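You operate a simulated robot arm through the tools that you are given. There is no shell and no other tool. Be economical: measure what you need, move in short steps, check, and stop when the job is done.

The job below is to be done with a simulated two-armed robot. You get a single attempt, and the scene is never put back.

JOB
Press the panel on the press bed for 7 seconds and move it to the roller bed.
Fine: switch on, set the knob, close with both buttons, open at DONE; switch off before you reach in; lay it square and zero the roller.

It is judged by the outcome, as a careful person would: the job done as asked, and still so three seconds after it is handed in. It fails if anything else is knocked over, pushed out of place, dropped, spilled or broken.

ROBOT AND FRAMES
Two 6-joint arms with two-finger parallel grippers on one trunk, on a base that drives. Base frame: it is fixed to the floor where the robot stands at the start and does not move with it; the origin is under the middle of the robot, x ahead of it, y to its left, z up. Lengths are in mm, angles in rad, forces in N, time in s.
The left shoulder is at the start at [70, 166, 1432], the right one opposite. With the tool pointing down near the work surface each hand reaches from about 100 to 340 mm from the robot's upright axis, wherever it stands, measured 20 degrees to its own side. Places, roughly: foam panel [1000, -1750, 250]; left close button [700, 0, 800]; pattern press [900, -300, 900]; pattern press open key [700, -100, 800]; pattern press switch [800, 0, 900]; pattern press time knob [1000, 0, 900]; right close button [700, -500, 800]; roller bed [800, 300, 800]; roller zero key [1000, 400, 900]. Payload 3.91 kg a hand.
The tool frame of a hand sits at the grasp point between the pads (the TCP): z along the fingers, y along the line on which they close. The tips reach 30 mm beyond it. Largest opening 110 mm; finger width 20, thickness 10; the body of the gripper, 48 by 112 mm, starts 55 mm behind the TCP.
Orientation is that of the tool frame in the base frame, as [roll, pitch, yaw] about the fixed x, y, z axes, in that order (R = Rz(yaw) Ry(pitch) Rx(roll)). With the fingers straight down and closing along the base's y, the tool's x points along the base's -x, its y along +y and its z along -z.

CONTROLS
- The arms move only by the tool move_arm. It takes "left_plan", "right_plan" or both (then of equal length, played together; a hand with none holds still); each is a list of rows, each a list of 2 entries, a list of its own where there are three numbers: the shift along the base's x, y, z in m, then the turn, a rotation vector about the base's x, y, z in degrees. In form: [[[x, y, z], [ax, ay, az]], ...]. A call has 1 to 20 rows; each row is the pose to reach, as a shift and turn from the pose commanded when the call began. "left_jaw" and "right_jaw" are, for a hand that has rows, the finger opening in m, from 0 to 0.11, set as the call begins (left out, the last holds). Each row takes 0.2 s and may step no farther than 50 mm and 0.15 rad from the row before; otherwise, or with a gripper value out of range, the whole call is refused. Where a pose cannot be reached the arm comes as near as it can. A force on the tool above 40 N (or 10 N above the force at the start of the call, whichever is more), or a blocked arm, ends the call early, and 0.2 s more pass. Each finger travels about 108 mm/s and halts on what it meets, pressing with about 27 N; the grip force reading is that of the motor and also rises with nothing between the fingers. The clock runs only during rows and for 0.2 s after the last one: add rows that repeat a pose to give the fingers time. It gives the time, the measured TCP pose, the force on the tool (base axes), the opening and the grip force at its end, in the units of the frame above (readings bear some noise), with the torque about the TCP (base axes, N m) and any sound that the robot's microphone picked up.
- Cameras (640 x 400 px; columns grow to the right, rows downward): "scene" is now at [122, -17.7, 1636.2]; the picture's right is [-0.23, -0.97, 0.00], its down [-0.76, 0.18, -0.62] and it looks along [0.60, -0.14, -0.78] (base axes); focal length 256 px, centre (320, 200). "left" rides on the left gripper at [77, -7, -114] in its tool frame; the picture's right is [0.09, 1.00, 0.00], its down [-0.80, 0.07, -0.59] and it looks along [-0.59, 0.05, 0.80] (tool axes); focal length 270 px, centre (320, 200). "right" rides on the right gripper at [77, 7, -114] in its tool frame; the picture's right is [-0.09, 1.00, 0.00], its down [-0.80, -0.07, -0.59] and it looks along [-0.59, -0.05, 0.80] (tool axes); focal length 270 px, centre (320, 200).
- capture(camera): a new picture of that camera. The clock stands still meanwhile.
- lift_body(by): slides the trunk up (or, below 0, down) by that many mm; the arms and the scene camera ride with it, the base frame stays. It gives what a move gives, with no picture.
- roll_base(legs): drives the robot by 1 to 6 legs, each [ahead, left, turn to the left] in mm, mm and rad, along the robot's own axes; the way and the turn of a leg run together, so that a leg with both is an arc; at most 1500 mm and 3.142 rad a leg. The arms and the cameras ride along, it lands a little off, and it stops where it bumps. It gives what a move gives.
- pan_tilt(pan, tilt): turns the head with the scene camera to pan (to the left, within 1.501 rad either way) and tilt (down, from -0.506 to 1.204), counted from straight ahead of the robot. It gives what a move gives.
- pixel_to_xyz(camera, pixels): for up to 12 pixels [column, row] of the newest picture of that camera ("zoom" is the newest enlarged one), the place [x, y, z] in the base frame of the surface seen there, good to about 2 mm. The clock stands still meanwhile.
- enlarge(camera, box): a new picture of the part [left, top, right, bottom] of that camera's present view, enlarged. The clock stands still meanwhile.
- job_done(): hands the job in; it is judged then, once.

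Work in short steps. Measure before you move; look again where a grasp or a placing could have gone wrong, and mend it. You have 80 turns and 70 pictures in all, those below and enlarged ones among them. Open the grippers and draw the arms clear of the work before you hand the job in, unless the task says otherwise; then end with one line.

The tools are called after ">>>" by a JSON object that holds its "api" and its "payload". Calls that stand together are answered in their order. move_arm: Moves the arms, as the interface text tells. Its arguments: {"type":"object","properties":{"left_plan":{"type":"array","items":{"type":"array"}},"left_jaw":{"type":"number"},"right_plan":{"type":"array","items":{"type":"array"}},"right_jaw":{"type":"number"}},"required":[]} The other tools are called the same way: lift_body (by) slides the trunk up or down; roll_base (legs) drives the base; pan_tilt (pan, tilt) turns the head that bears the scene camera; capture (camera) takes a picture; pixel_to_xyz (camera, pixels) gives the place of the surface under pixels of a picture; enlarge (camera, box) takes an enlarged picture of a part of a camera's view; job_done () hands the job in.

At the start:

```text
clock: 0.0
left_ee_pos: [565.2, 199.3, 999.0]
left_orientation: [3.14, 0.0, -3.141]
left_contact_force: [0.0, 0.2, 0.1]
left_ft_torque: [0.02, 0.0, -0.04]
left_grip_width: 110.2
left_grip_force: 0.0
right_ee_pos: [657.4, -285.4, 999.4]
right_orientation: [3.142, -0.001, -3.141]
right_contact_force: [-0.1, -0.6, 0.3]
right_ft_torque: [0.03, -0.02, -0.04]
right_grip_width: 109.8
right_grip_force: 0.1
trunk travel left (down, up): [-927.0, 13.0]
robot x, y, heading: [-1.0, 2.1, -0.002]
head pan, tilt: [-0.229, 0.901]
```

scene: 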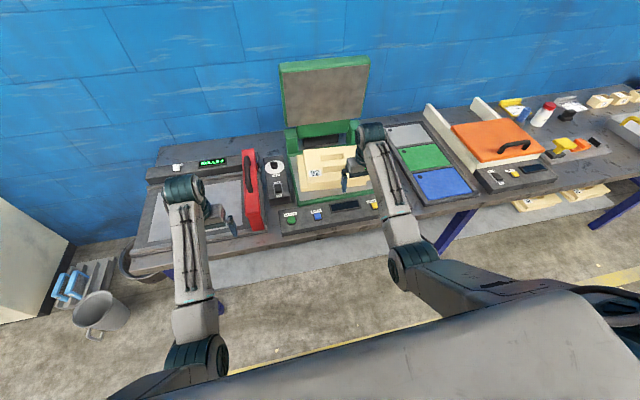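
right: 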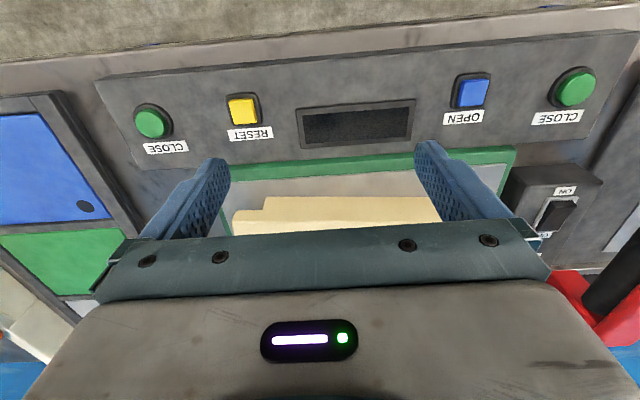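
left: 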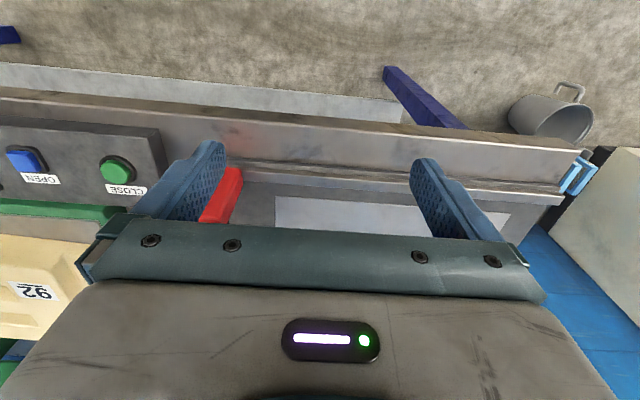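

The press lies around pixels (280-380, 60-220) with a panel labelled 92 on it. I enlarge the press and roller areas for detail.

>>> {"api": "enlarge", "payload": {"camera": "scene", "box": [240, 50, 400, 230]}}

>>> {"api": "enlarge", "payload": {"camera": "scene", "box": [130, 130, 310, 250]}}

>>> {"api": "enlarge", "payload": {"camera": "scene", "box": [400, 70, 640, 220]}}

```text
2.22 times, centred on (320, 140) of scene
```

zoom: 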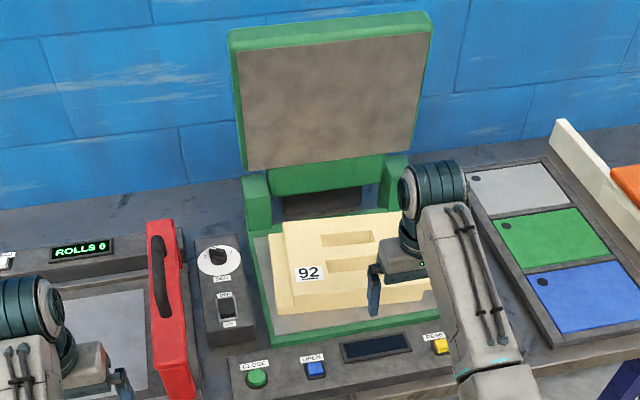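

```text
3.33 times, centred on (220, 190) of scene
```

zoom: 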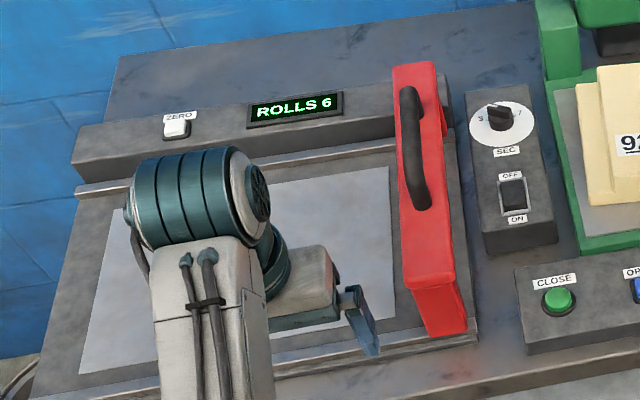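

```text
2.67 times, centred on (520, 145) of scene
```

zoom: 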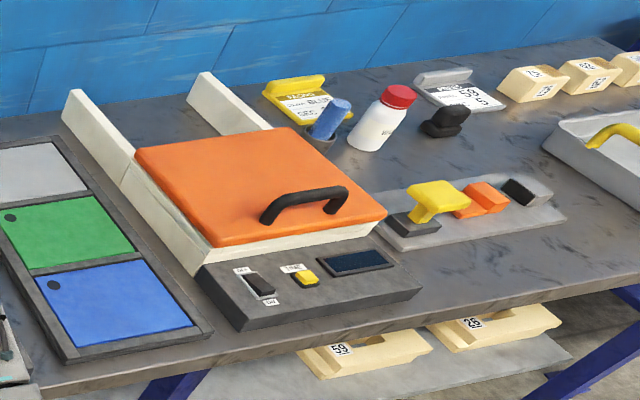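

I measure the buttons and the switch in the hand pictures, and the panel, knob and roller in the scene picture.

>>> {"api": "pixel_to_xyz", "payload": {"camera": "right", "pixels": [[150, 122], [243, 112], [355, 127], [473, 93], [575, 88], [557, 212], [562, 196], [553, 230], [510, 230], [330, 208], [240, 190], [510, 155]]}}

>>> {"api": "pixel_to_xyz", "payload": {"camera": "scene", "pixels": [[274, 170], [271, 163], [274, 188], [179, 168], [247, 160], [258, 225], [252, 178], [214, 162], [315, 173], [300, 150], [345, 148], [300, 195]]}}

>>> {"api": "enlarge", "payload": {"camera": "scene", "box": [255, 140, 335, 230]}}

```text
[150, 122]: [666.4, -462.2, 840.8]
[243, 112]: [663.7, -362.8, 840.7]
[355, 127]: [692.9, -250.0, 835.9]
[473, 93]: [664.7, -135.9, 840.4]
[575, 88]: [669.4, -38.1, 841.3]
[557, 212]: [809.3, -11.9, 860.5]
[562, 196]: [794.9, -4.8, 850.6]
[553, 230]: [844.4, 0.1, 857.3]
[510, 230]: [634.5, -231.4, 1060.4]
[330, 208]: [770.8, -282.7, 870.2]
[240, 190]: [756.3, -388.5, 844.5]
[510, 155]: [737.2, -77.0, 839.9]
```

```text
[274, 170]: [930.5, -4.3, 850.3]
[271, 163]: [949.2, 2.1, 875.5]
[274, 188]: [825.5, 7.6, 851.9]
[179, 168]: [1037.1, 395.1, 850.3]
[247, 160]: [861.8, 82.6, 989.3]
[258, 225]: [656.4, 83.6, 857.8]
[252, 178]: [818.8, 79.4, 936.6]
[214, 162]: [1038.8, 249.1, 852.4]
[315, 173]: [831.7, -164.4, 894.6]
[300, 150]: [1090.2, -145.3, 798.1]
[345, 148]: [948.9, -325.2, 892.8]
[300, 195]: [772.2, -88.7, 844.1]
```

```text
4.44 times, centred on (295, 185) of scene
```

zoom: 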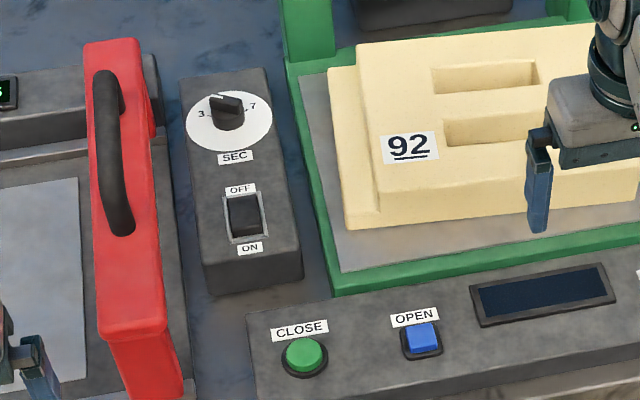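

The scene reads: buttons z≈841 at (667,-38) and (666,-462), OPEN (665,-136), switch (815,-5), knob (940,-2). I raise the hands a bit and then drive sideways so the robot is centred on the press.

>>> {"api": "move_arm", "payload": {"left_plan": [[[0, 0, 0.04], [0, 0, 0]], [[-0.02, 0, 0.08], [0, 0, 0]], [[-0.04, 0, 0.1], [0, 0, 0]]], "right_plan": [[[-0.03, 0, 0.04], [0, 0, 0]], [[-0.07, 0, 0.08], [0, 0, 0]], [[-0.11, 0, 0.1], [0, 0, 0]]]}}

>>> {"api": "roll_base", "payload": {"legs": [[0, -250, 0]]}}

>>> {"api": "pan_tilt", "payload": {"pan": 0.0, "tilt": 0.8}}

>>> {"api": "capture", "payload": {"camera": "scene"}}

```text
refused: row 2 steps farther than a row can; nothing moved
```

```text
clock: 1.8
left_ee_pos: [564.8, -52.3, 1000.2]
left_orientation: [-3.139, 0.0, -3.138]
left_contact_force: [0.0, 0.4, -0.4]
left_ft_torque: [0.02, -0.04, 0.0]
left_grip_width: 109.9
left_grip_force: 0.1
right_ee_pos: [658.4, -535.4, 999.2]
right_orientation: [-3.139, -0.001, -3.137]
right_contact_force: [-1.4, 0.3, 0.6]
right_ft_torque: [-0.03, -0.03, 0.0]
right_grip_width: 110.0
right_grip_force: 0.0
trunk travel left (down, up): [-927.0, 13.0]
robot x, y, heading: [1.2, -255.2, 0.003]
head pan, tilt: [-0.229, 0.901]
```

```text
clock: 2.6
left_ee_pos: [564.6, -53.3, 999.2]
left_orientation: [3.14, 0.0, -3.138]
left_contact_force: [0.4, -0.7, -0.2]
left_ft_torque: [0.02, 0.01, 0.01]
left_grip_width: 109.9
left_grip_force: 0.1
right_ee_pos: [659.0, -537.1, 998.3]
right_orientation: [-3.141, 0.001, -3.137]
right_contact_force: [0.0, -0.7, -0.8]
right_ft_torque: [0.04, 0.0, -0.02]
right_grip_width: 109.9
right_grip_force: 0.1
trunk travel left (down, up): [-927.0, 13.0]
robot x, y, heading: [-0.3, -253.8, 0.008]
head pan, tilt: [0.0, 0.799]
```

```text
62 pictures are left
```

scene: 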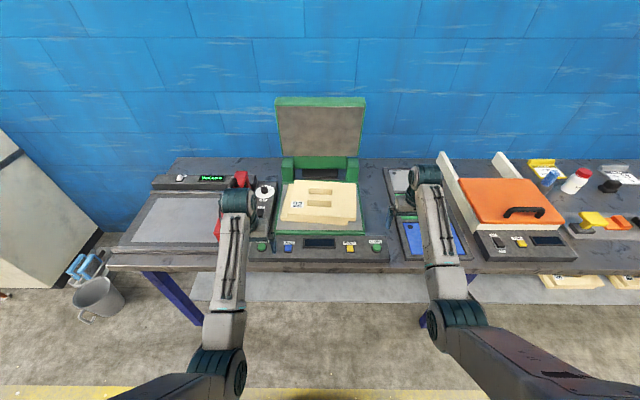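

The arm call was refused for step size but the drive went clear; the press is at (320,190) with the panel fully visible. I enlarge the press and roller areas and measure.

>>> {"api": "enlarge", "payload": {"camera": "scene", "box": [245, 150, 395, 260]}}

>>> {"api": "pixel_to_xyz", "payload": {"camera": "scene", "pixels": [[135, 242], [212, 241], [157, 198], [216, 198], [222, 188], [160, 215], [200, 220], [238, 180], [180, 178], [120, 255], [500, 205], [430, 235]]}}

```text
3.64 times, centred on (320, 205) of scene
```

zoom: 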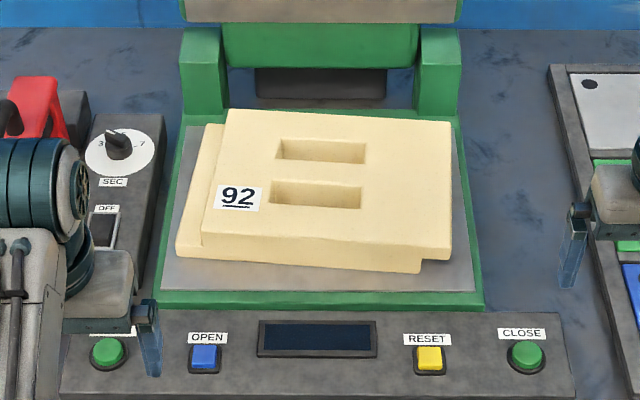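

```text
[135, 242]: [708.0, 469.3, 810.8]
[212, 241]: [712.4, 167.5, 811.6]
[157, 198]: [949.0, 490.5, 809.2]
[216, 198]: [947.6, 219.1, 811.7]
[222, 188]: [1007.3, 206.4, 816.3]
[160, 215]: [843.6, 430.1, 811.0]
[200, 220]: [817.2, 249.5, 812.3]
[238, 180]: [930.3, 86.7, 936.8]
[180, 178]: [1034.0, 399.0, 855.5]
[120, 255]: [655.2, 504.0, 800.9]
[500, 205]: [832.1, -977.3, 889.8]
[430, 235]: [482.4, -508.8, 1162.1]
```

The panel has two slots with a rib between (zoom rows 163–182), a natural single-hand grip. I measure slot edges, corners and bed.

>>> {"api": "pixel_to_xyz", "payload": {"camera": "zoom", "pixels": [[280, 166], [362, 170], [276, 180], [360, 185], [315, 203], [322, 156], [230, 112], [447, 125], [447, 245], [212, 232], [184, 250], [420, 268]]}}

>>> {"api": "pixel_to_xyz", "payload": {"camera": "zoom", "pixels": [[280, 139], [366, 146], [271, 205], [358, 208], [175, 270], [465, 285], [207, 125], [120, 138], [108, 133], [105, 232], [310, 340], [428, 355]]}}

```text
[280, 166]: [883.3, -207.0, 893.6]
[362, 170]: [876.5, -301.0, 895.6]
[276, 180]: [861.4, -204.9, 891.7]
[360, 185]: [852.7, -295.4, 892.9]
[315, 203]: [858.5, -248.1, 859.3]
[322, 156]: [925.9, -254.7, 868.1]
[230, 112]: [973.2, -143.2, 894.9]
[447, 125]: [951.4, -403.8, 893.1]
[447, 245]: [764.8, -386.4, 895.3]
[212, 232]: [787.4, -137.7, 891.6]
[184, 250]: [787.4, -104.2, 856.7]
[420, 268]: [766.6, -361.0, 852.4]
```

```text
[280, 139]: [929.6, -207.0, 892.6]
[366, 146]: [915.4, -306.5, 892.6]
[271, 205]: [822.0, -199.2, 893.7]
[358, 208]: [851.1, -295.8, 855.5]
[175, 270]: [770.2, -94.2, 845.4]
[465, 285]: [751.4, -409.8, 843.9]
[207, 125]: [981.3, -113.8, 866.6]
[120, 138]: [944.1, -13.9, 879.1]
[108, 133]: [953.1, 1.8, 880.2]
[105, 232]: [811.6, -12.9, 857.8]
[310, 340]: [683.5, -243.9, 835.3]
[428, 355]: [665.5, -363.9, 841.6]
```

Panel top z≈894 on bed z≈844, rib x≈855–882, yaw ≈ -0.084 rad. Now I raise both hands and lower the trunk to gain reach.

>>> {"api": "move_arm", "payload": {"left_plan": [[[0, 0, 0.045], [0, 0, 0]], [[0, 0, 0.09], [0, 0, 0]], [[0, 0, 0.135], [0, 0, 0]], [[0, 0, 0.18], [0, 0, 0]], [[0, 0, 0.2], [0, 0, 0]]], "right_plan": [[[-0.015, 0, 0.045], [0, 0, 0]], [[-0.03, 0, 0.09], [0, 0, 0]], [[-0.045, 0, 0.135], [0, 0, 0]], [[-0.06, 0, 0.18], [0, 0, 0]], [[-0.09, 0, 0.2], [0, 0, 0]]], "left_jaw": 0.0, "right_jaw": 0.0}}

>>> {"api": "lift_body", "payload": {"by": -230}}

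>>> {"api": "capture", "payload": {"camera": "scene"}}

>>> {"api": "capture", "payload": {"camera": "left"}}

```text
clock: 3.8
left_ee_pos: [621.9, -76.5, 1034.4]
left_orientation: [3.141, 0.002, -3.138]
left_contact_force: [-0.1, 0.5, 0.0]
left_ft_torque: [0.01, 0.02, 0.02]
left_grip_width: 0.0
left_grip_force: 26.5
left hand out of reach, approached as far as the arm can: row 1, 2, 3, 4, 5
right_ee_pos: [667.8, -544.2, 1065.6]
right_orientation: [-3.141, 0.002, -3.138]
right_contact_force: [0.7, -0.6, -0.7]
right_ft_torque: [0.03, 0.01, 0.0]
right_grip_width: 0.0
right_grip_force: 27.5
right hand out of reach, approached as far as the arm can: row 2, 3, 4, 5
trunk travel left (down, up): [-927.0, 13.0]
robot x, y, heading: [-0.8, -254.0, 0.004]
head pan, tilt: [0.0, 0.799]
```

```text
clock: 5.5
left_ee_pos: [622.0, -77.2, 859.9]
left_orientation: [3.141, 0.007, -3.139]
left_contact_force: [-6.7, -0.4, 8.0]
left_ft_torque: [0.01, 0.17, 0.05]
left_grip_width: 0.0
left_grip_force: 26.8
right_ee_pos: [668.0, -544.8, 884.9]
right_orientation: [3.14, 0.002, -3.137]
right_contact_force: [0.6, -0.1, 0.1]
right_ft_torque: [0.02, 0.02, 0.02]
right_grip_width: 0.0
right_grip_force: 26.9
trunk travel left (down, up): [-748.0, 192.0]
robot x, y, heading: [-0.5, -254.2, 0.003]
head pan, tilt: [0.0, 0.799]
stopped: the force on the tool passed its limit (the readings are from after the stop); the commanded pose is now the measured one
```

```text
60 pictures are left
```

scene: 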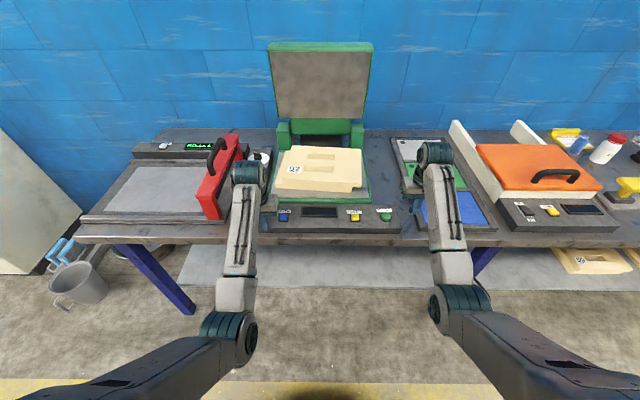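

```text
59 pictures are left
```

left: 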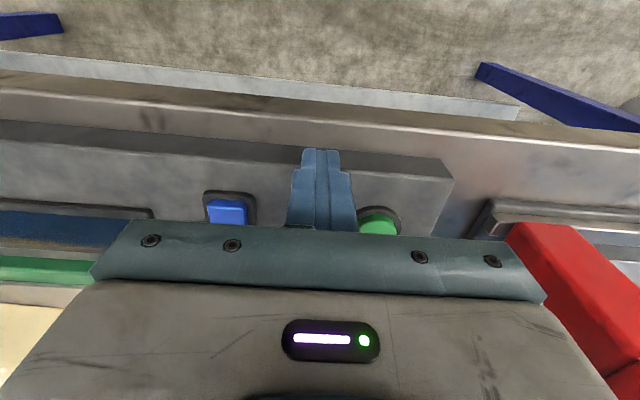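

The reach limits left the left hand low and its tips lightly touched the panel housing between OPEN and CLOSE; nothing shifted. I raise both hands.

>>> {"api": "move_arm", "payload": {"left_plan": [[[0, 0, 0.045], [0, 0, 0]], [[0, 0, 0.09], [0, 0, 0]], [[0, 0, 0.13], [0, 0, 0]]], "right_plan": [[[0, 0, 0.045], [0, 0, 0]], [[0, 0, 0.09], [0, 0, 0]], [[0, 0, 0.11], [0, 0, 0]]]}}

```text
clock: 6.3
left_ee_pos: [684.9, -99.2, 908.0]
left_orientation: [3.141, 0.008, -3.139]
left_contact_force: [0.9, -0.3, -0.3]
left_ft_torque: [-0.02, 0.01, -0.01]
left_grip_width: 0.0
left_grip_force: 26.4
left hand out of reach, approached as far as the arm can: row 1, 2, 3
right_ee_pos: [721.5, -550.1, 939.3]
right_orientation: [3.139, 0.004, -3.138]
right_contact_force: [-0.4, -0.2, -0.3]
right_ft_torque: [0.02, -0.01, 0.01]
right_grip_width: 0.0
right_grip_force: 27.1
right hand out of reach, approached as far as the arm can: row 1, 2, 3
trunk travel left (down, up): [-748.0, 192.0]
robot x, y, heading: [-0.3, -255.7, 0.002]
head pan, tilt: [0.0, 0.799]
```

Near-limit geometry: higher hands get pushed outward. Next I try reaching over the knob at (940,-2) from above with the left hand to see whether it is in reach and view it.

>>> {"api": "move_arm", "payload": {"left_plan": [[[0.03, 0.02, 0.03], [0, 0, 0]], [[0.06, 0.045, 0.055], [0, 0, 0]], [[0.085, 0.07, 0.075], [0, 0, 0]], [[0.12, 0.085, 0.085], [0, 0, 0]], [[0.16, 0.1, 0.09], [0, 0, 0]]]}}

>>> {"api": "capture", "payload": {"camera": "left"}}

```text
clock: 7.5
left_ee_pos: [837.4, 1.8, 998.1]
left_orientation: [-3.141, 0.005, -3.138]
left_contact_force: [-0.2, 0.4, -1.4]
left_ft_torque: [-0.01, -0.05, -0.02]
left_grip_width: 0.0
left_grip_force: 27.0
left hand out of reach, approached as far as the arm can: row 5
right_ee_pos: [720.7, -551.1, 939.8]
right_orientation: [3.14, 0.003, -3.139]
right_contact_force: [-0.4, 0.4, 0.2]
right_ft_torque: [0.01, -0.07, -0.01]
right_grip_width: 0.0
right_grip_force: 26.8
trunk travel left (down, up): [-748.0, 192.0]
robot x, y, heading: [-1.3, -252.2, -0.001]
head pan, tilt: [0.0, 0.799]
```

```text
58 pictures are left
```

left: 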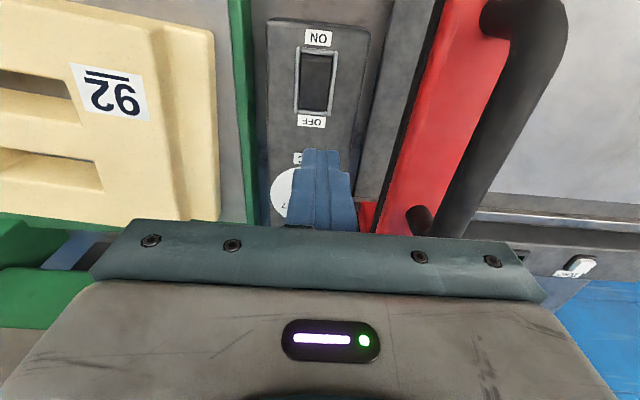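

The switch sits in view: ON end at (318,62), OFF end (313,103). I measure them.

>>> {"api": "pixel_to_xyz", "payload": {"camera": "left", "pixels": [[318, 58], [316, 80], [314, 104], [318, 38], [312, 122], [345, 40], [280, 190], [440, 30], [425, 215], [520, 20], [575, 265], [560, 120]]}}

>>> {"api": "enlarge", "payload": {"camera": "left", "box": [260, 15, 370, 135]}}

```text
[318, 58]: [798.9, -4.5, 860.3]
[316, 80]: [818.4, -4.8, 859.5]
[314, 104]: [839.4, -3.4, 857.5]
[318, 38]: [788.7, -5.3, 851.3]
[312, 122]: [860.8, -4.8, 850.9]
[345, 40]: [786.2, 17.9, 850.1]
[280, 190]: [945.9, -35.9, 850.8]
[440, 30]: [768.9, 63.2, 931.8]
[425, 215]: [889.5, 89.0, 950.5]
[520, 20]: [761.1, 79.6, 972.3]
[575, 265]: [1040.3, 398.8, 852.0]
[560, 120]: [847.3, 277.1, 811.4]
```

```text
3.33 times, centred on (315, 75) of left
```

zoom: 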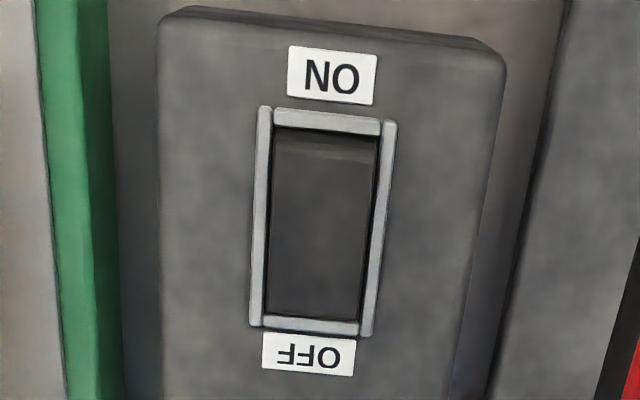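

The rocker looks tipped to OFF (ON end raised). The red roller is close to the gripper body, so I measure its near face before descending.

>>> {"api": "pixel_to_xyz", "payload": {"camera": "left", "pixels": [[437, 10], [425, 60], [412, 100], [400, 140], [385, 195], [450, 10], [440, 60], [425, 120], [400, 205]]}}

```text
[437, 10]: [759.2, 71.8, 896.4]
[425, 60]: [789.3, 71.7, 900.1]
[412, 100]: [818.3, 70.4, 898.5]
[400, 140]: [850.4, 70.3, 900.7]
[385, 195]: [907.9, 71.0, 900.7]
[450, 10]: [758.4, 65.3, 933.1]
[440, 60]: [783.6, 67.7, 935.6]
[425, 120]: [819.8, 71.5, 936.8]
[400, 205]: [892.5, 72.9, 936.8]
```

The red roller face is y≥65; with the tool at y=-6 there is ~15 mm clearance. I move over the ON end (804,-6) and descend to just above.

>>> {"api": "move_arm", "payload": {"left_plan": [[[-0.015, -0.005, -0.03], [0, 0, 0]], [[-0.033, -0.008, -0.06], [0, 0, 0]], [[-0.033, -0.008, -0.098], [0, 0, 0]]]}}

```text
clock: 8.3
left_ee_pos: [805.0, -3.7, 900.5]
left_orientation: [3.141, 0.005, -3.139]
left_contact_force: [0.1, -0.6, -0.3]
left_ft_torque: [0.02, 0.03, 0.0]
left_grip_width: 0.2
left_grip_force: 27.3
right_ee_pos: [721.5, -549.2, 938.0]
right_orientation: [3.141, 0.002, -3.138]
right_contact_force: [0.5, -0.3, 0.8]
right_ft_torque: [0.0, 0.03, 0.02]
right_grip_width: 0.1
right_grip_force: 26.4
trunk travel left (down, up): [-748.0, 192.0]
robot x, y, heading: [-0.4, -254.2, 0.004]
head pan, tilt: [0.0, 0.799]
```

Hovering at 10 mm above the rocker; I press in small steps (from 900 to 880) and back.

>>> {"api": "move_arm", "payload": {"left_plan": [[[-0.005, 0, -0.008], [0, 0, 0]], [[-0.005, 0, -0.012], [0, 0, 0]], [[-0.005, 0, -0.016], [0, 0, 0]], [[-0.005, 0, -0.019], [0, 0, 0]]]}}

```text
clock: 9.3
left_ee_pos: [800.7, -3.7, 889.4]
left_orientation: [-3.141, 0.015, -3.138]
left_contact_force: [3.1, 0.3, 20.5]
left_ft_torque: [-0.01, -0.3, 0.11]
left_grip_width: 0.2
left_grip_force: 26.8
right_ee_pos: [718.3, -551.4, 939.1]
right_orientation: [3.141, 0.006, -3.138]
right_contact_force: [0.6, 0.5, -0.1]
right_ft_torque: [-0.01, 0.02, -0.01]
right_grip_width: 0.1
right_grip_force: 26.8
trunk travel left (down, up): [-748.0, 192.0]
robot x, y, heading: [-1.1, -254.3, -0.001]
head pan, tilt: [0.0, 0.799]
```

Force 20 N with tip at z≈859 – the 20 mm wide tips probably rest on the rim. I lift, shift to x=811 and press again.

>>> {"api": "move_arm", "payload": {"left_plan": [[[0, 0, 0.012], [0, 0, 0]], [[0.01, -0.002, 0.012], [0, 0, 0]], [[0.01, -0.002, 0.004], [0, 0, 0]], [[0.01, -0.002, 0.0], [0, 0, 0]], [[0.01, -0.002, -0.005], [0, 0, 0]], [[0.01, -0.002, -0.01], [0, 0, 0]]]}}

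>>> {"api": "capture", "payload": {"camera": "left"}}

```text
clock: 10.6
left_ee_pos: [811.8, -4.7, 889.7]
left_orientation: [3.141, 0.027, -3.138]
left_contact_force: [-13.6, -1.1, 21.5]
left_ft_torque: [-0.1, 0.24, -0.1]
left_grip_width: 0.0
left_grip_force: 27.5
right_ee_pos: [717.1, -549.8, 942.6]
right_orientation: [3.141, 0.007, -3.136]
right_contact_force: [0.0, 0.1, -0.6]
right_ft_torque: [0.03, 0.03, -0.01]
right_grip_width: 0.3
right_grip_force: 27.2
trunk travel left (down, up): [-748.0, 192.0]
robot x, y, heading: [0.4, -249.9, 0.005]
head pan, tilt: [0.0, 0.799]
stopped in row 6 (left hand): the force on the tool passed its limit (the readings are from after the stop); the commanded pose is now the measured one
```

```text
56 pictures are left
```

left: 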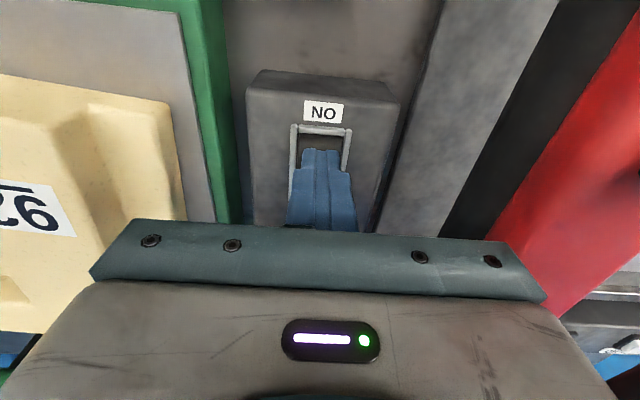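

No click was heard; I back up to look at the rocker and the display.

>>> {"api": "move_arm", "payload": {"left_plan": [[[0, 0, 0.04], [0, 0, 0]], [[0.0, 0, 0.08], [0, 0, 0]]]}}

>>> {"api": "enlarge", "payload": {"camera": "left", "box": [240, 15, 400, 175]}}

>>> {"api": "enlarge", "payload": {"camera": "scene", "box": [230, 140, 410, 250]}}

```text
clock: 11.2
left_ee_pos: [813.6, -4.3, 962.3]
left_orientation: [3.139, 0.021, -3.139]
left_contact_force: [-0.2, -0.4, 0.4]
left_ft_torque: [-0.01, -0.03, 0.01]
left_grip_width: 0.0
left_grip_force: 26.4
right_ee_pos: [719.1, -550.2, 941.0]
right_orientation: [3.14, 0.002, -3.139]
right_contact_force: [0.4, -0.5, 0.7]
right_ft_torque: [0.03, -0.05, -0.04]
right_grip_width: 0.0
right_grip_force: 26.4
trunk travel left (down, up): [-748.0, 192.0]
robot x, y, heading: [4.0, -254.0, 0.001]
head pan, tilt: [0.0, 0.799]
```

```text
2.50 times, centred on (320, 95) of left
```

zoom: 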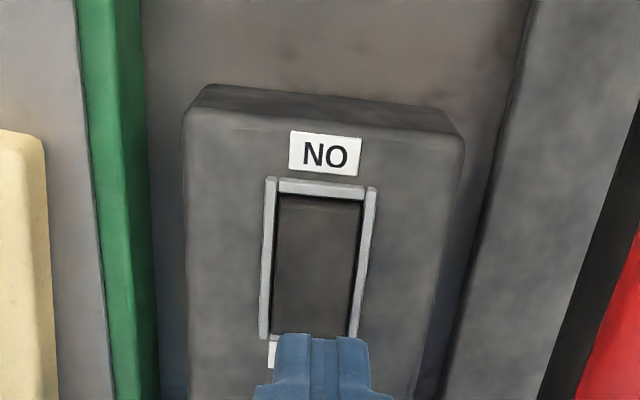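

```text
3.56 times, centred on (320, 195) of scene
```

zoom: 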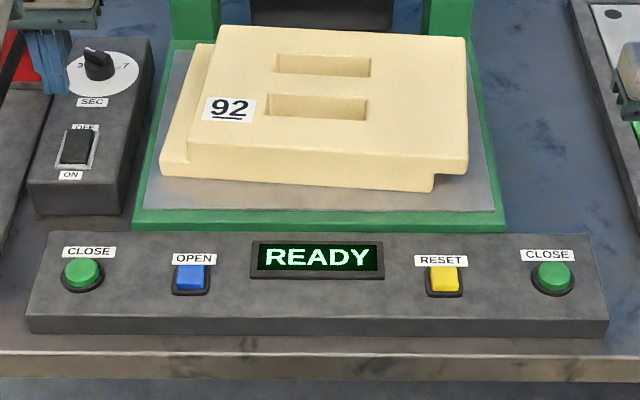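

The display says READY – it is on. Now I look closely at the knob (scene ~ (258,158)).

>>> {"api": "enlarge", "payload": {"camera": "scene", "box": [244, 146, 274, 172]}}

```text
15.38 times, centred on (259, 159) of scene
```

zoom: 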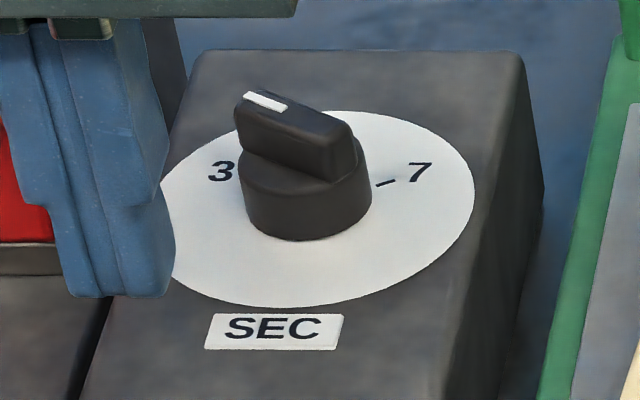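

Pointer (white mark) points to about the 3; it must turn clockwise to 7 (~±60° about the far direction). I open the jaws, move toward the knob at safe height and see how far it reaches.

>>> {"api": "move_arm", "payload": {"left_plan": [[[0.04, 0, -0.01], [0, 0, 0]], [[0.08, 0, -0.02], [0, 0, 0]], [[0.11, 0, -0.03], [0, 0, 0]], [[0.11, 0, -0.03], [0, 0, 0]]], "left_jaw": 0.07}}

>>> {"api": "capture", "payload": {"camera": "left"}}

```text
clock: 12.2
left_ee_pos: [835.3, -8.2, 946.2]
left_orientation: [3.138, 0.02, -3.137]
left_contact_force: [0.4, 0.3, 0.8]
left_ft_torque: [-0.03, -0.02, -0.04]
left_grip_width: 70.1
left_grip_force: 0.0
left hand out of reach, approached as far as the arm can: row 1, 2, 3, 4
right_ee_pos: [720.7, -549.1, 939.3]
right_orientation: [-3.141, 0.003, -3.137]
right_contact_force: [0.3, 0.3, 0.2]
right_ft_torque: [-0.06, 0.0, -0.03]
right_grip_width: 0.0
right_grip_force: 26.6
trunk travel left (down, up): [-748.0, 192.0]
robot x, y, heading: [0.4, -256.1, -0.001]
head pan, tilt: [0.0, 0.799]
```

```text
52 pictures are left
```

left: 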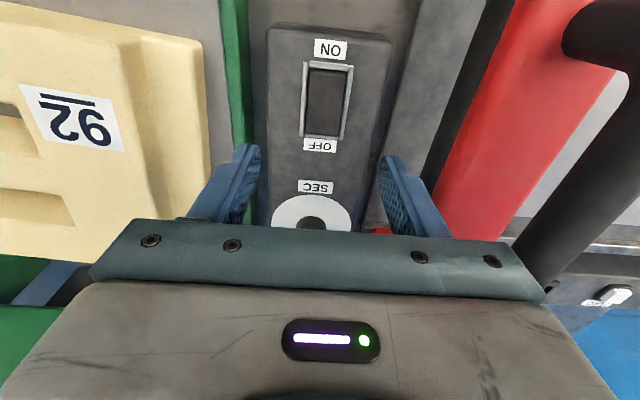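

The far limit is about x=835 here, so I pull the left hand back, bring the right hand in a bit, and drive forward 150.

>>> {"api": "move_arm", "payload": {"left_plan": [[[-0.04, 0, 0], [0, 0, 0]], [[-0.07, 0, 0], [0, 0, 0]]], "right_plan": [[[0, 0.03, 0], [0, 0, 0]], [[0, 0.06, 0], [0, 0, 0]]]}}

>>> {"api": "roll_base", "payload": {"legs": [[150, 0, 0]]}}

>>> {"api": "enlarge", "payload": {"camera": "left", "box": [200, 100, 440, 250]}}

```text
clock: 12.8
left_ee_pos: [833.8, -5.1, 940.2]
left_orientation: [-3.141, 0.017, -3.138]
left_contact_force: [-0.3, -0.1, -0.1]
left_ft_torque: [0.01, -0.04, 0.01]
left_grip_width: 70.1
left_grip_force: 0.0
left hand out of reach, approached as far as the arm can: row 1, 2
right_ee_pos: [722.3, -489.3, 937.2]
right_orientation: [-3.14, 0.002, -3.139]
right_contact_force: [-0.3, 0.2, 0.8]
right_ft_torque: [0.0, 0.01, 0.0]
right_grip_width: 0.0
right_grip_force: 27.1
trunk travel left (down, up): [-748.0, 192.0]
robot x, y, heading: [1.1, -254.4, 0.002]
head pan, tilt: [0.0, 0.799]
```

```text
clock: 14.2
left_ee_pos: [980.3, -5.6, 941.5]
left_orientation: [3.14, 0.019, -3.137]
left_contact_force: [-0.1, 0.0, 1.1]
left_ft_torque: [0.0, 0.0, -0.02]
left_grip_width: 70.0
left_grip_force: 0.1
right_ee_pos: [869.4, -489.4, 937.5]
right_orientation: [3.141, 0.005, -3.137]
right_contact_force: [-0.1, -0.2, 0.7]
right_ft_torque: [0.03, -0.04, 0.01]
right_grip_width: 0.0
right_grip_force: 26.9
trunk travel left (down, up): [-748.0, 192.0]
robot x, y, heading: [152.5, -255.5, 0.01]
head pan, tilt: [0.0, 0.799]
```

```text
2.67 times, centred on (320, 175) of left
```

zoom: 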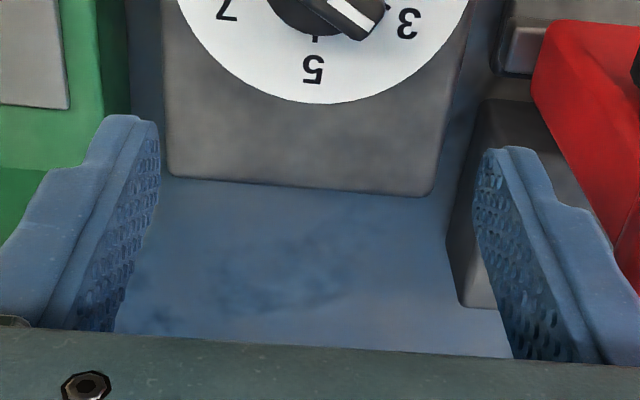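

The dial's 3, 5, 7 marks are now visible, pointer between 3 and 5. I measure dial marks and pointer using an enlarged view from the upper part.

>>> {"api": "enlarge", "payload": {"camera": "left", "box": [255, 70, 385, 150]}}

```text
4.92 times, centred on (320, 110) of left
```

zoom: 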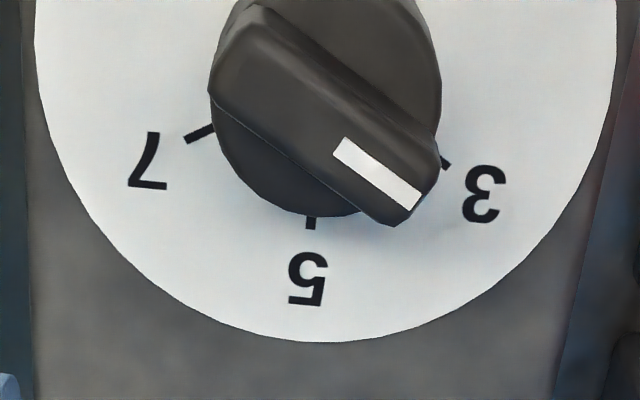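

>>> {"api": "pixel_to_xyz", "payload": {"camera": "zoom", "pixels": [[188, 138], [311, 225], [447, 164], [410, 205], [340, 148], [245, 20], [222, 85], [395, 130], [300, 340], [37, 40], [614, 60], [290, 100]]}}

```text
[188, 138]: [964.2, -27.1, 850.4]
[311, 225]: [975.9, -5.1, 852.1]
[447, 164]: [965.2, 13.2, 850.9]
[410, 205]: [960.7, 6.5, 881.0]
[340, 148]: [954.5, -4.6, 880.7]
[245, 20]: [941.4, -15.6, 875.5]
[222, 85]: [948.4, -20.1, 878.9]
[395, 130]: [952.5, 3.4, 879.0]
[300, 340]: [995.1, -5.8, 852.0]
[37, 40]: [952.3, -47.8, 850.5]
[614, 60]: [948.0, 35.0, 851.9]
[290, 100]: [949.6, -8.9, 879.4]
```

Dial centre ≈ (951.5,-6.5); ticks at about ±60° (3 at +58°, 7 at −60°), pointer ≈ +58° (3). Ridge top z≈880. I turn the left hand by +58° above the knob while centring.

>>> {"api": "move_arm", "payload": {"left_plan": [[[-0.01, 0, 0], [0, 0, 8.3]], [[-0.02, 0, 0], [0, 0, 16.6]], [[-0.028, 0, 0], [0, 0, 24.9]], [[-0.028, 0, 0], [0, 0, 33.2]], [[-0.028, 0, 0], [0, 0, 41.5]], [[-0.028, 0, 0], [0, 0, 49.8]], [[-0.028, 0, 0], [0, 0, 58]], [[-0.028, 0, 0], [0, 0, 58]]]}}

>>> {"api": "capture", "payload": {"camera": "left"}}

```text
clock: 16.0
left_ee_pos: [978.7, -8.4, 935.9]
left_orientation: [3.14, 0.02, -2.123]
left_contact_force: [-0.4, 0.1, -0.2]
left_ft_torque: [0.0, 0.0, 0.01]
left_grip_width: 69.9
left_grip_force: 0.0
left hand out of reach, approached as far as the arm can: row 1, 2, 3, 4, 5, 6, 7, 8
right_ee_pos: [871.0, -488.0, 937.0]
right_orientation: [3.141, 0.001, -3.136]
right_contact_force: [-0.4, 1.0, 0.5]
right_ft_torque: [0.04, 0.0, 0.05]
right_grip_width: 0.1
right_grip_force: 27.3
trunk travel left (down, up): [-748.0, 192.0]
robot x, y, heading: [148.3, -253.6, 0.005]
head pan, tilt: [0.0, 0.799]
```

```text
49 pictures are left
```

left: 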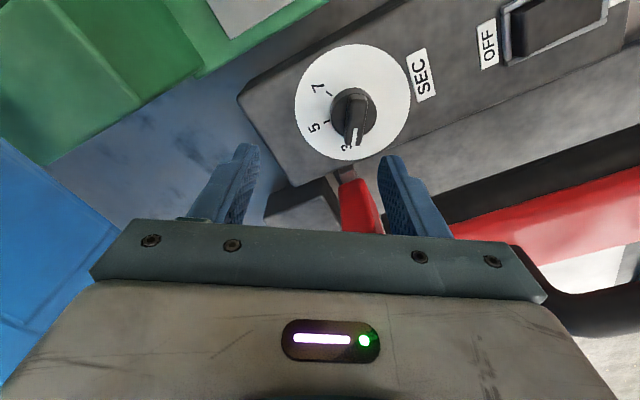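

The ridge now appears aligned with the finger direction. I shift back in x by 24 mm and check the pose.

>>> {"api": "move_arm", "payload": {"left_plan": [[[-0.024, 0, 0], [0, 0, 0]], [[-0.024, 0, 0], [0, 0, 0]]]}}

```text
clock: 16.6
left_ee_pos: [978.7, -6.7, 935.5]
left_orientation: [3.14, 0.018, -2.125]
left_contact_force: [-0.2, 0.8, -0.1]
left_ft_torque: [-0.01, 0.0, -0.03]
left_grip_width: 69.9
left_grip_force: 0.0
left hand out of reach, approached as far as the arm can: row 1, 2
right_ee_pos: [871.3, -488.0, 936.9]
right_orientation: [3.14, 0.002, -3.137]
right_contact_force: [0.5, 0.1, 0.6]
right_ft_torque: [0.0, 0.03, 0.01]
right_grip_width: 0.3
right_grip_force: 27.1
trunk travel left (down, up): [-748.0, 192.0]
robot x, y, heading: [149.1, -255.2, 0.004]
head pan, tilt: [0.0, 0.799]
```

The response is odd (no motion though commanded back). I try a larger backward move with slight upward z, in steps, to learn the commanded state.

>>> {"api": "move_arm", "payload": {"left_plan": [[[-0.04, 0, 0.0], [0, 0, 0]], [[-0.08, 0, 0.0], [0, 0, 0]]]}}

```text
clock: 17.2
left_ee_pos: [977.9, -7.6, 929.3]
left_orientation: [3.14, 0.018, -2.123]
left_contact_force: [0.3, 0.1, 0.6]
left_ft_torque: [0.04, -0.01, 0.02]
left_grip_width: 70.0
left_grip_force: 0.0
left hand out of reach, approached as far as the arm can: row 1, 2
right_ee_pos: [871.2, -489.2, 936.7]
right_orientation: [-3.141, 0.002, -3.137]
right_contact_force: [-0.4, -0.6, 0.3]
right_ft_torque: [0.0, 0.01, -0.02]
right_grip_width: 0.0
right_grip_force: 26.7
trunk travel left (down, up): [-748.0, 192.0]
robot x, y, heading: [148.2, -254.2, 0.004]
head pan, tilt: [0.0, 0.799]
```

The arm does not follow back; I look at the arm configuration from the scene camera.

>>> {"api": "capture", "payload": {"camera": "scene"}}

```text
48 pictures are left
```

scene: 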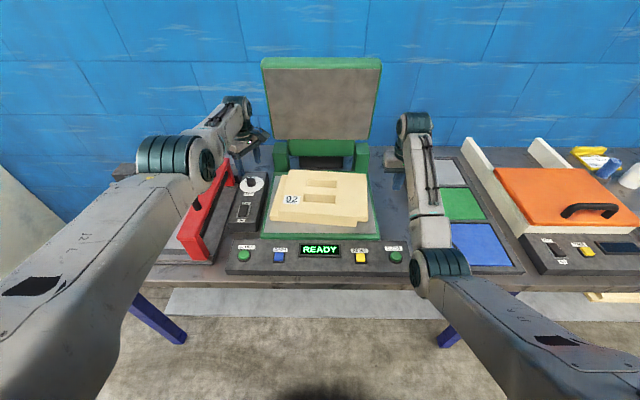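

The left elbow is now up over the roller bed. I measure elbow, forearm and wrist positions to understand the clearance.

>>> {"api": "pixel_to_xyz", "payload": {"camera": "scene", "pixels": [[165, 155], [208, 165], [150, 190], [60, 260], [222, 130], [240, 105], [226, 172], [207, 210], [440, 265], [415, 125], [470, 290]]}}

```text
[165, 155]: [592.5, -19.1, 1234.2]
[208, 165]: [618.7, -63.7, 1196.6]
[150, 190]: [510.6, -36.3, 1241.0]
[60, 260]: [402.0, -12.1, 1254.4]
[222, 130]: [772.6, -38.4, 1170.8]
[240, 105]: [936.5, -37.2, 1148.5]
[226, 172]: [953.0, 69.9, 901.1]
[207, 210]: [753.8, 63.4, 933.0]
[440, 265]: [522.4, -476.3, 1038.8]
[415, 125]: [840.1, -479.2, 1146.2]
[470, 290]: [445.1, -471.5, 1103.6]
```

The left arm is straight (singular: shoulder 220→elbow 600→wrist 940), so it is stuck at full stretch. I try an upward tangential move with the target well inside reach to get it bending.

>>> {"api": "move_arm", "payload": {"left_plan": [[[-0.02, 0, 0.04], [0, 0, 0]], [[-0.04, 0, 0.08], [0, 0, 0]], [[-0.06, 0, 0.12], [0, 0, 0]], [[-0.08, 0, 0.12], [0, 0, 0]]]}}

```text
clock: 18.2
left_ee_pos: [988.5, 2.7, 1049.8]
left_orientation: [3.136, 0.016, -2.125]
left_contact_force: [-0.3, 0.6, -0.8]
left_ft_torque: [0.01, -0.04, 0.01]
left_grip_width: 69.9
left_grip_force: 0.1
left hand out of reach, approached as far as the arm can: row 1, 2, 3, 4
right_ee_pos: [871.4, -489.3, 937.6]
right_orientation: [-3.141, 0.002, -3.137]
right_contact_force: [-0.1, -0.3, 0.7]
right_ft_torque: [0.0, -0.01, 0.0]
right_grip_width: 0.0
right_grip_force: 26.7
trunk travel left (down, up): [-748.0, 192.0]
robot x, y, heading: [147.2, -253.9, 0.007]
head pan, tilt: [0.0, 0.799]
```

Still stretched. Being high and clear (tips 1020), I command a bigger retreat in x to force the elbow to bend.

>>> {"api": "move_arm", "payload": {"left_plan": [[[-0.05, 0, 0], [0, 0, 0]], [[-0.1, 0, 0], [0, 0, 0]], [[-0.15, 0, 0], [0, 0, 0]]]}}

```text
clock: 19.0
left_ee_pos: [990.1, 2.2, 1049.0]
left_orientation: [3.139, 0.017, -2.124]
left_contact_force: [0.0, -0.1, 0.4]
left_ft_torque: [0.0, 0.02, 0.0]
left_grip_width: 69.7
left_grip_force: 0.0
left hand out of reach, approached as far as the arm can: row 1, 2, 3
right_ee_pos: [870.1, -488.9, 936.9]
right_orientation: [3.141, 0.001, -3.135]
right_contact_force: [-0.3, 0.5, 0.0]
right_ft_torque: [0.0, 0.02, 0.0]
right_grip_width: 0.0
right_grip_force: 26.9
trunk travel left (down, up): [-748.0, 192.0]
robot x, y, heading: [149.4, -253.4, 0.009]
head pan, tilt: [0.0, 0.799]
```

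Still stuck; I bring the command nearer (x≈840) and then lower z to 950, which should break the alignment in the other direction.

>>> {"api": "move_arm", "payload": {"left_plan": [[[0.05, 0, 0], [0, 0, 0]], [[0.1, 0, 0], [0, 0, 0]], [[0.15, 0, 0], [0, 0, 0]], [[0.2, 0, 0], [0, 0, 0]], [[0.2, 0, -0.04], [0, 0, 0]], [[0.2, 0, -0.08], [0, 0, 0]], [[0.2, 0, -0.1], [0, 0, 0]]]}}

```text
clock: 20.6
left_ee_pos: [987.9, -10.5, 988.9]
left_orientation: [-3.141, 0.019, -2.123]
left_contact_force: [-0.3, -0.3, 0.6]
left_ft_torque: [-0.02, 0.03, 0.01]
left_grip_width: 70.1
left_grip_force: 0.0
left hand out of reach, approached as far as the arm can: row 1, 2, 3, 4, 5, 6, 7
right_ee_pos: [872.4, -488.9, 936.6]
right_orientation: [-3.141, 0.002, -3.137]
right_contact_force: [0.0, 1.0, 0.9]
right_ft_torque: [-0.03, 0.0, 0.0]
right_grip_width: 0.0
right_grip_force: 26.7
trunk travel left (down, up): [-748.0, 192.0]
robot x, y, heading: [146.4, -253.1, 0.005]
head pan, tilt: [0.0, 0.799]
```

By my fit the forearm may slope up at most ~21°, so the reachable shell is thin at this height; my last targets fell inside the hole. I set the command to about x=940, z=945 and hold several rows.

>>> {"api": "move_arm", "payload": {"left_plan": [[[0.05, 0, 0], [0, 0, 0]], [[0.1, 0, -0.005], [0, 0, 0]], [[0.1, 0, -0.005], [0, 0, 0]], [[0.1, 0, -0.005], [0, 0, 0]], [[0.1, 0, -0.005], [0, 0, 0]], [[0.1, 0, -0.005], [0, 0, 0]]]}}

```text
refused: row 2 steps farther than a row can; nothing moved
```

The step was slightly over; I split it.

>>> {"api": "move_arm", "payload": {"left_plan": [[[0.05, 0, 0], [0, 0, 0]], [[0.09, 0, -0.005], [0, 0, 0]], [[0.1, 0, -0.005], [0, 0, 0]], [[0.1, 0, -0.005], [0, 0, 0]], [[0.1, 0, -0.005], [0, 0, 0]], [[0.1, 0, -0.005], [0, 0, 0]]]}}

```text
clock: 22.0
left_ee_pos: [987.5, -10.8, 990.7]
left_orientation: [3.141, 0.018, -2.123]
left_contact_force: [0.6, 0.2, 0.3]
left_ft_torque: [-0.01, -0.01, -0.06]
left_grip_width: 70.0
left_grip_force: 0.1
left hand out of reach, approached as far as the arm can: row 1, 2, 3, 4, 5, 6
right_ee_pos: [870.5, -487.9, 937.1]
right_orientation: [-3.141, 0.002, -3.137]
right_contact_force: [0.1, 0.0, 0.2]
right_ft_torque: [0.02, 0.02, 0.0]
right_grip_width: 0.0
right_grip_force: 27.0
trunk travel left (down, up): [-748.0, 192.0]
robot x, y, heading: [146.0, -253.9, 0.007]
head pan, tilt: [0.0, 0.799]
```

It seems commands restart from the solved pose each call. I try a down-and-in move: z from 990 to 945, x −50.

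>>> {"api": "move_arm", "payload": {"left_plan": [[[-0.02, 0, -0.025], [0, 0, 0]], [[-0.04, 0, -0.045], [0, 0, 0]], [[-0.05, 0, -0.045], [0, 0, 0]], [[-0.05, 0, -0.045], [0, 0, 0]]]}}

```text
clock: 23.0
left_ee_pos: [937.5, -5.2, 947.3]
left_orientation: [3.141, 0.017, -2.125]
left_contact_force: [0.1, -0.9, -0.2]
left_ft_torque: [-0.03, 0.04, 0.0]
left_grip_width: 70.0
left_grip_force: 0.0
right_ee_pos: [869.9, -489.7, 935.7]
right_orientation: [-3.141, 0.002, -3.138]
right_contact_force: [0.4, -1.0, 0.1]
right_ft_torque: [0.03, -0.01, -0.01]
right_grip_width: 0.0
right_grip_force: 27.4
trunk travel left (down, up): [-748.0, 192.0]
robot x, y, heading: [149.0, -255.2, 0.006]
head pan, tilt: [0.0, 0.799]
```

Freed: the hand is at (937.5,-5,947). Now I centre over the knob (951.5,-6.5) and lower to z=900.

>>> {"api": "move_arm", "payload": {"left_plan": [[[0.014, -0.001, -0.01], [0, 0, 0]], [[0.014, -0.001, -0.03], [0, 0, 0]], [[0.014, -0.001, -0.047], [0, 0, 0]]]}}

>>> {"api": "capture", "payload": {"camera": "left"}}

```text
clock: 23.8
left_ee_pos: [951.8, -8.3, 902.4]
left_orientation: [3.139, 0.018, -2.123]
left_contact_force: [-0.6, -0.8, 0.5]
left_ft_torque: [0.01, 0.0, 0.02]
left_grip_width: 69.9
left_grip_force: 0.0
right_ee_pos: [870.5, -489.7, 935.8]
right_orientation: [3.141, 0.003, -3.136]
right_contact_force: [0.3, 0.8, -0.3]
right_ft_torque: [0.01, -0.01, 0.02]
right_grip_width: 0.0
right_grip_force: 27.1
trunk travel left (down, up): [-748.0, 192.0]
robot x, y, heading: [149.1, -255.2, 0.002]
head pan, tilt: [0.0, 0.799]
```

```text
47 pictures are left
```

left: 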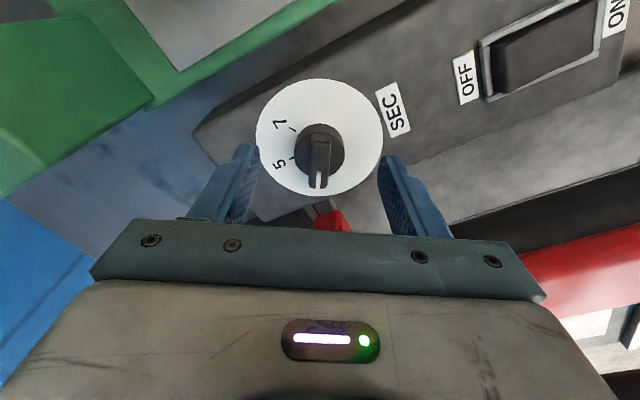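

Knob ridge sits centred between the tips at (320,155), aligned. I close on it.

>>> {"api": "move_arm", "payload": {"left_plan": [[[0, 0, -0.001], [0, 0, 0]], [[0, 0, -0.001], [0, 0, 0]], [[0, 0, -0.001], [0, 0, 0]], [[0, 0, -0.001], [0, 0, 0]]], "left_jaw": 0.0}}

```text
clock: 24.8
left_ee_pos: [951.8, -6.7, 901.3]
left_orientation: [3.139, 0.018, -2.125]
left_contact_force: [2.1, -2.7, 0.3]
left_ft_torque: [-0.34, 0.08, 0.05]
left_grip_width: 11.7
left_grip_force: 44.6
right_ee_pos: [870.6, -488.5, 935.9]
right_orientation: [-3.141, 0.001, -3.135]
right_contact_force: [-0.4, -0.4, 0.1]
right_ft_torque: [0.0, 0.02, 0.04]
right_grip_width: 0.0
right_grip_force: 27.0
trunk travel left (down, up): [-748.0, 192.0]
robot x, y, heading: [147.1, -251.3, 0.0]
head pan, tilt: [0.0, 0.799]
```

Gripped at 11.7 mm. I turn clockwise −58° first, checking.

>>> {"api": "move_arm", "payload": {"left_plan": [[[0, 0, 0], [0, 0, -8.3]], [[0, 0, 0], [0, 0, -16.6]], [[0, 0, 0], [0, 0, -24.9]], [[0, 0, 0], [0, 0, -33.2]], [[0, 0, 0], [0, 0, -41.5]], [[0, 0, 0], [0, 0, -49.8]], [[0, 0, 0], [0, 0, -58]]]}}

>>> {"api": "capture", "payload": {"camera": "left"}}

```text
clock: 26.4
left_ee_pos: [952.9, -6.2, 901.2]
left_orientation: [3.141, 0.019, -3.14]
left_contact_force: [-2.9, -2.1, -6.5]
left_ft_torque: [-0.06, -1.07, 0.01]
left_grip_width: 12.0
left_grip_force: 44.7
right_ee_pos: [871.4, -490.7, 936.6]
right_orientation: [-3.141, 0.003, -3.135]
right_contact_force: [0.1, 0.1, -0.1]
right_ft_torque: [0.01, 0.03, -0.02]
right_grip_width: 0.0
right_grip_force: 27.0
trunk travel left (down, up): [-748.0, 192.0]
robot x, y, heading: [143.0, -255.9, 0.005]
head pan, tilt: [0.0, 0.799]
```

```text
46 pictures are left
```

left: 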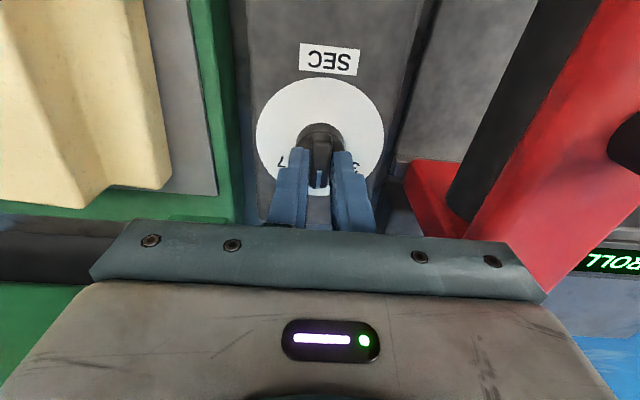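

Turned to 5. I continue another −60° to 7.

>>> {"api": "move_arm", "payload": {"left_plan": [[[0, 0, 0], [0, 0, -8]], [[0, 0, 0], [0, 0, -16]], [[0, 0, 0], [0, 0, -24]], [[0, 0, 0], [0, 0, -32]], [[0, 0, 0], [0, 0, -40]], [[0, 0, 0], [0, 0, -48]], [[0, 0, 0], [0, 0, -55]], [[0, 0, 0], [0, 0, -60]]]}}

>>> {"api": "capture", "payload": {"camera": "left"}}

```text
clock: 28.2
left_ee_pos: [951.9, -6.5, 902.4]
left_orientation: [3.14, 0.018, 2.099]
left_contact_force: [5.0, 0.9, 1.5]
left_ft_torque: [1.22, 0.55, 0.0]
left_grip_width: 11.8
left_grip_force: 45.0
right_ee_pos: [869.9, -489.7, 935.9]
right_orientation: [3.141, 0.002, -3.136]
right_contact_force: [-0.3, -1.0, 0.7]
right_ft_torque: [0.01, 0.01, -0.01]
right_grip_width: 0.1
right_grip_force: 26.7
trunk travel left (down, up): [-748.0, 192.0]
robot x, y, heading: [148.4, -252.8, 0.007]
head pan, tilt: [0.0, 0.799]
```

```text
45 pictures are left
```

left: 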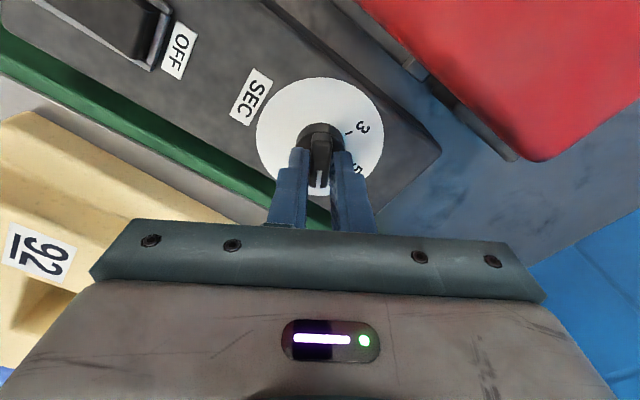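

Turned by the full −118°. I release, lift straight up, and inspect the pointer.

>>> {"api": "move_arm", "payload": {"left_plan": [[[0, 0, 0], [0, 0, 0]], [[0, 0, 0], [0, 0, 0]], [[0, 0, 0.02], [0, 0, 0]], [[0, 0, 0.04], [0, 0, 0]]], "left_jaw": 0.07}}

>>> {"api": "enlarge", "payload": {"camera": "left", "box": [240, 60, 400, 200]}}

```text
clock: 29.2
left_ee_pos: [951.0, -6.2, 943.2]
left_orientation: [3.139, 0.02, 2.1]
left_contact_force: [0.0, 0.4, -0.5]
left_ft_torque: [0.01, 0.03, 0.0]
left_grip_width: 70.2
left_grip_force: 0.1
right_ee_pos: [870.9, -488.7, 935.8]
right_orientation: [3.141, 0.003, -3.136]
right_contact_force: [0.4, 0.0, 1.5]
right_ft_torque: [0.01, 0.01, -0.04]
right_grip_width: 0.0
right_grip_force: 27.3
trunk travel left (down, up): [-748.0, 192.0]
robot x, y, heading: [149.5, -252.2, 0.005]
head pan, tilt: [0.0, 0.799]
```

```text
2.86 times, centred on (320, 130) of left
```

zoom: 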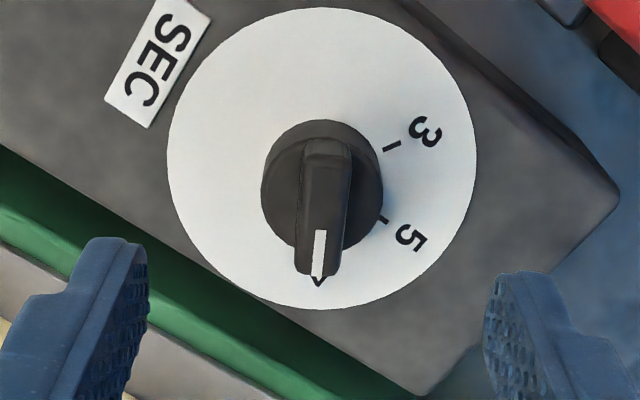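

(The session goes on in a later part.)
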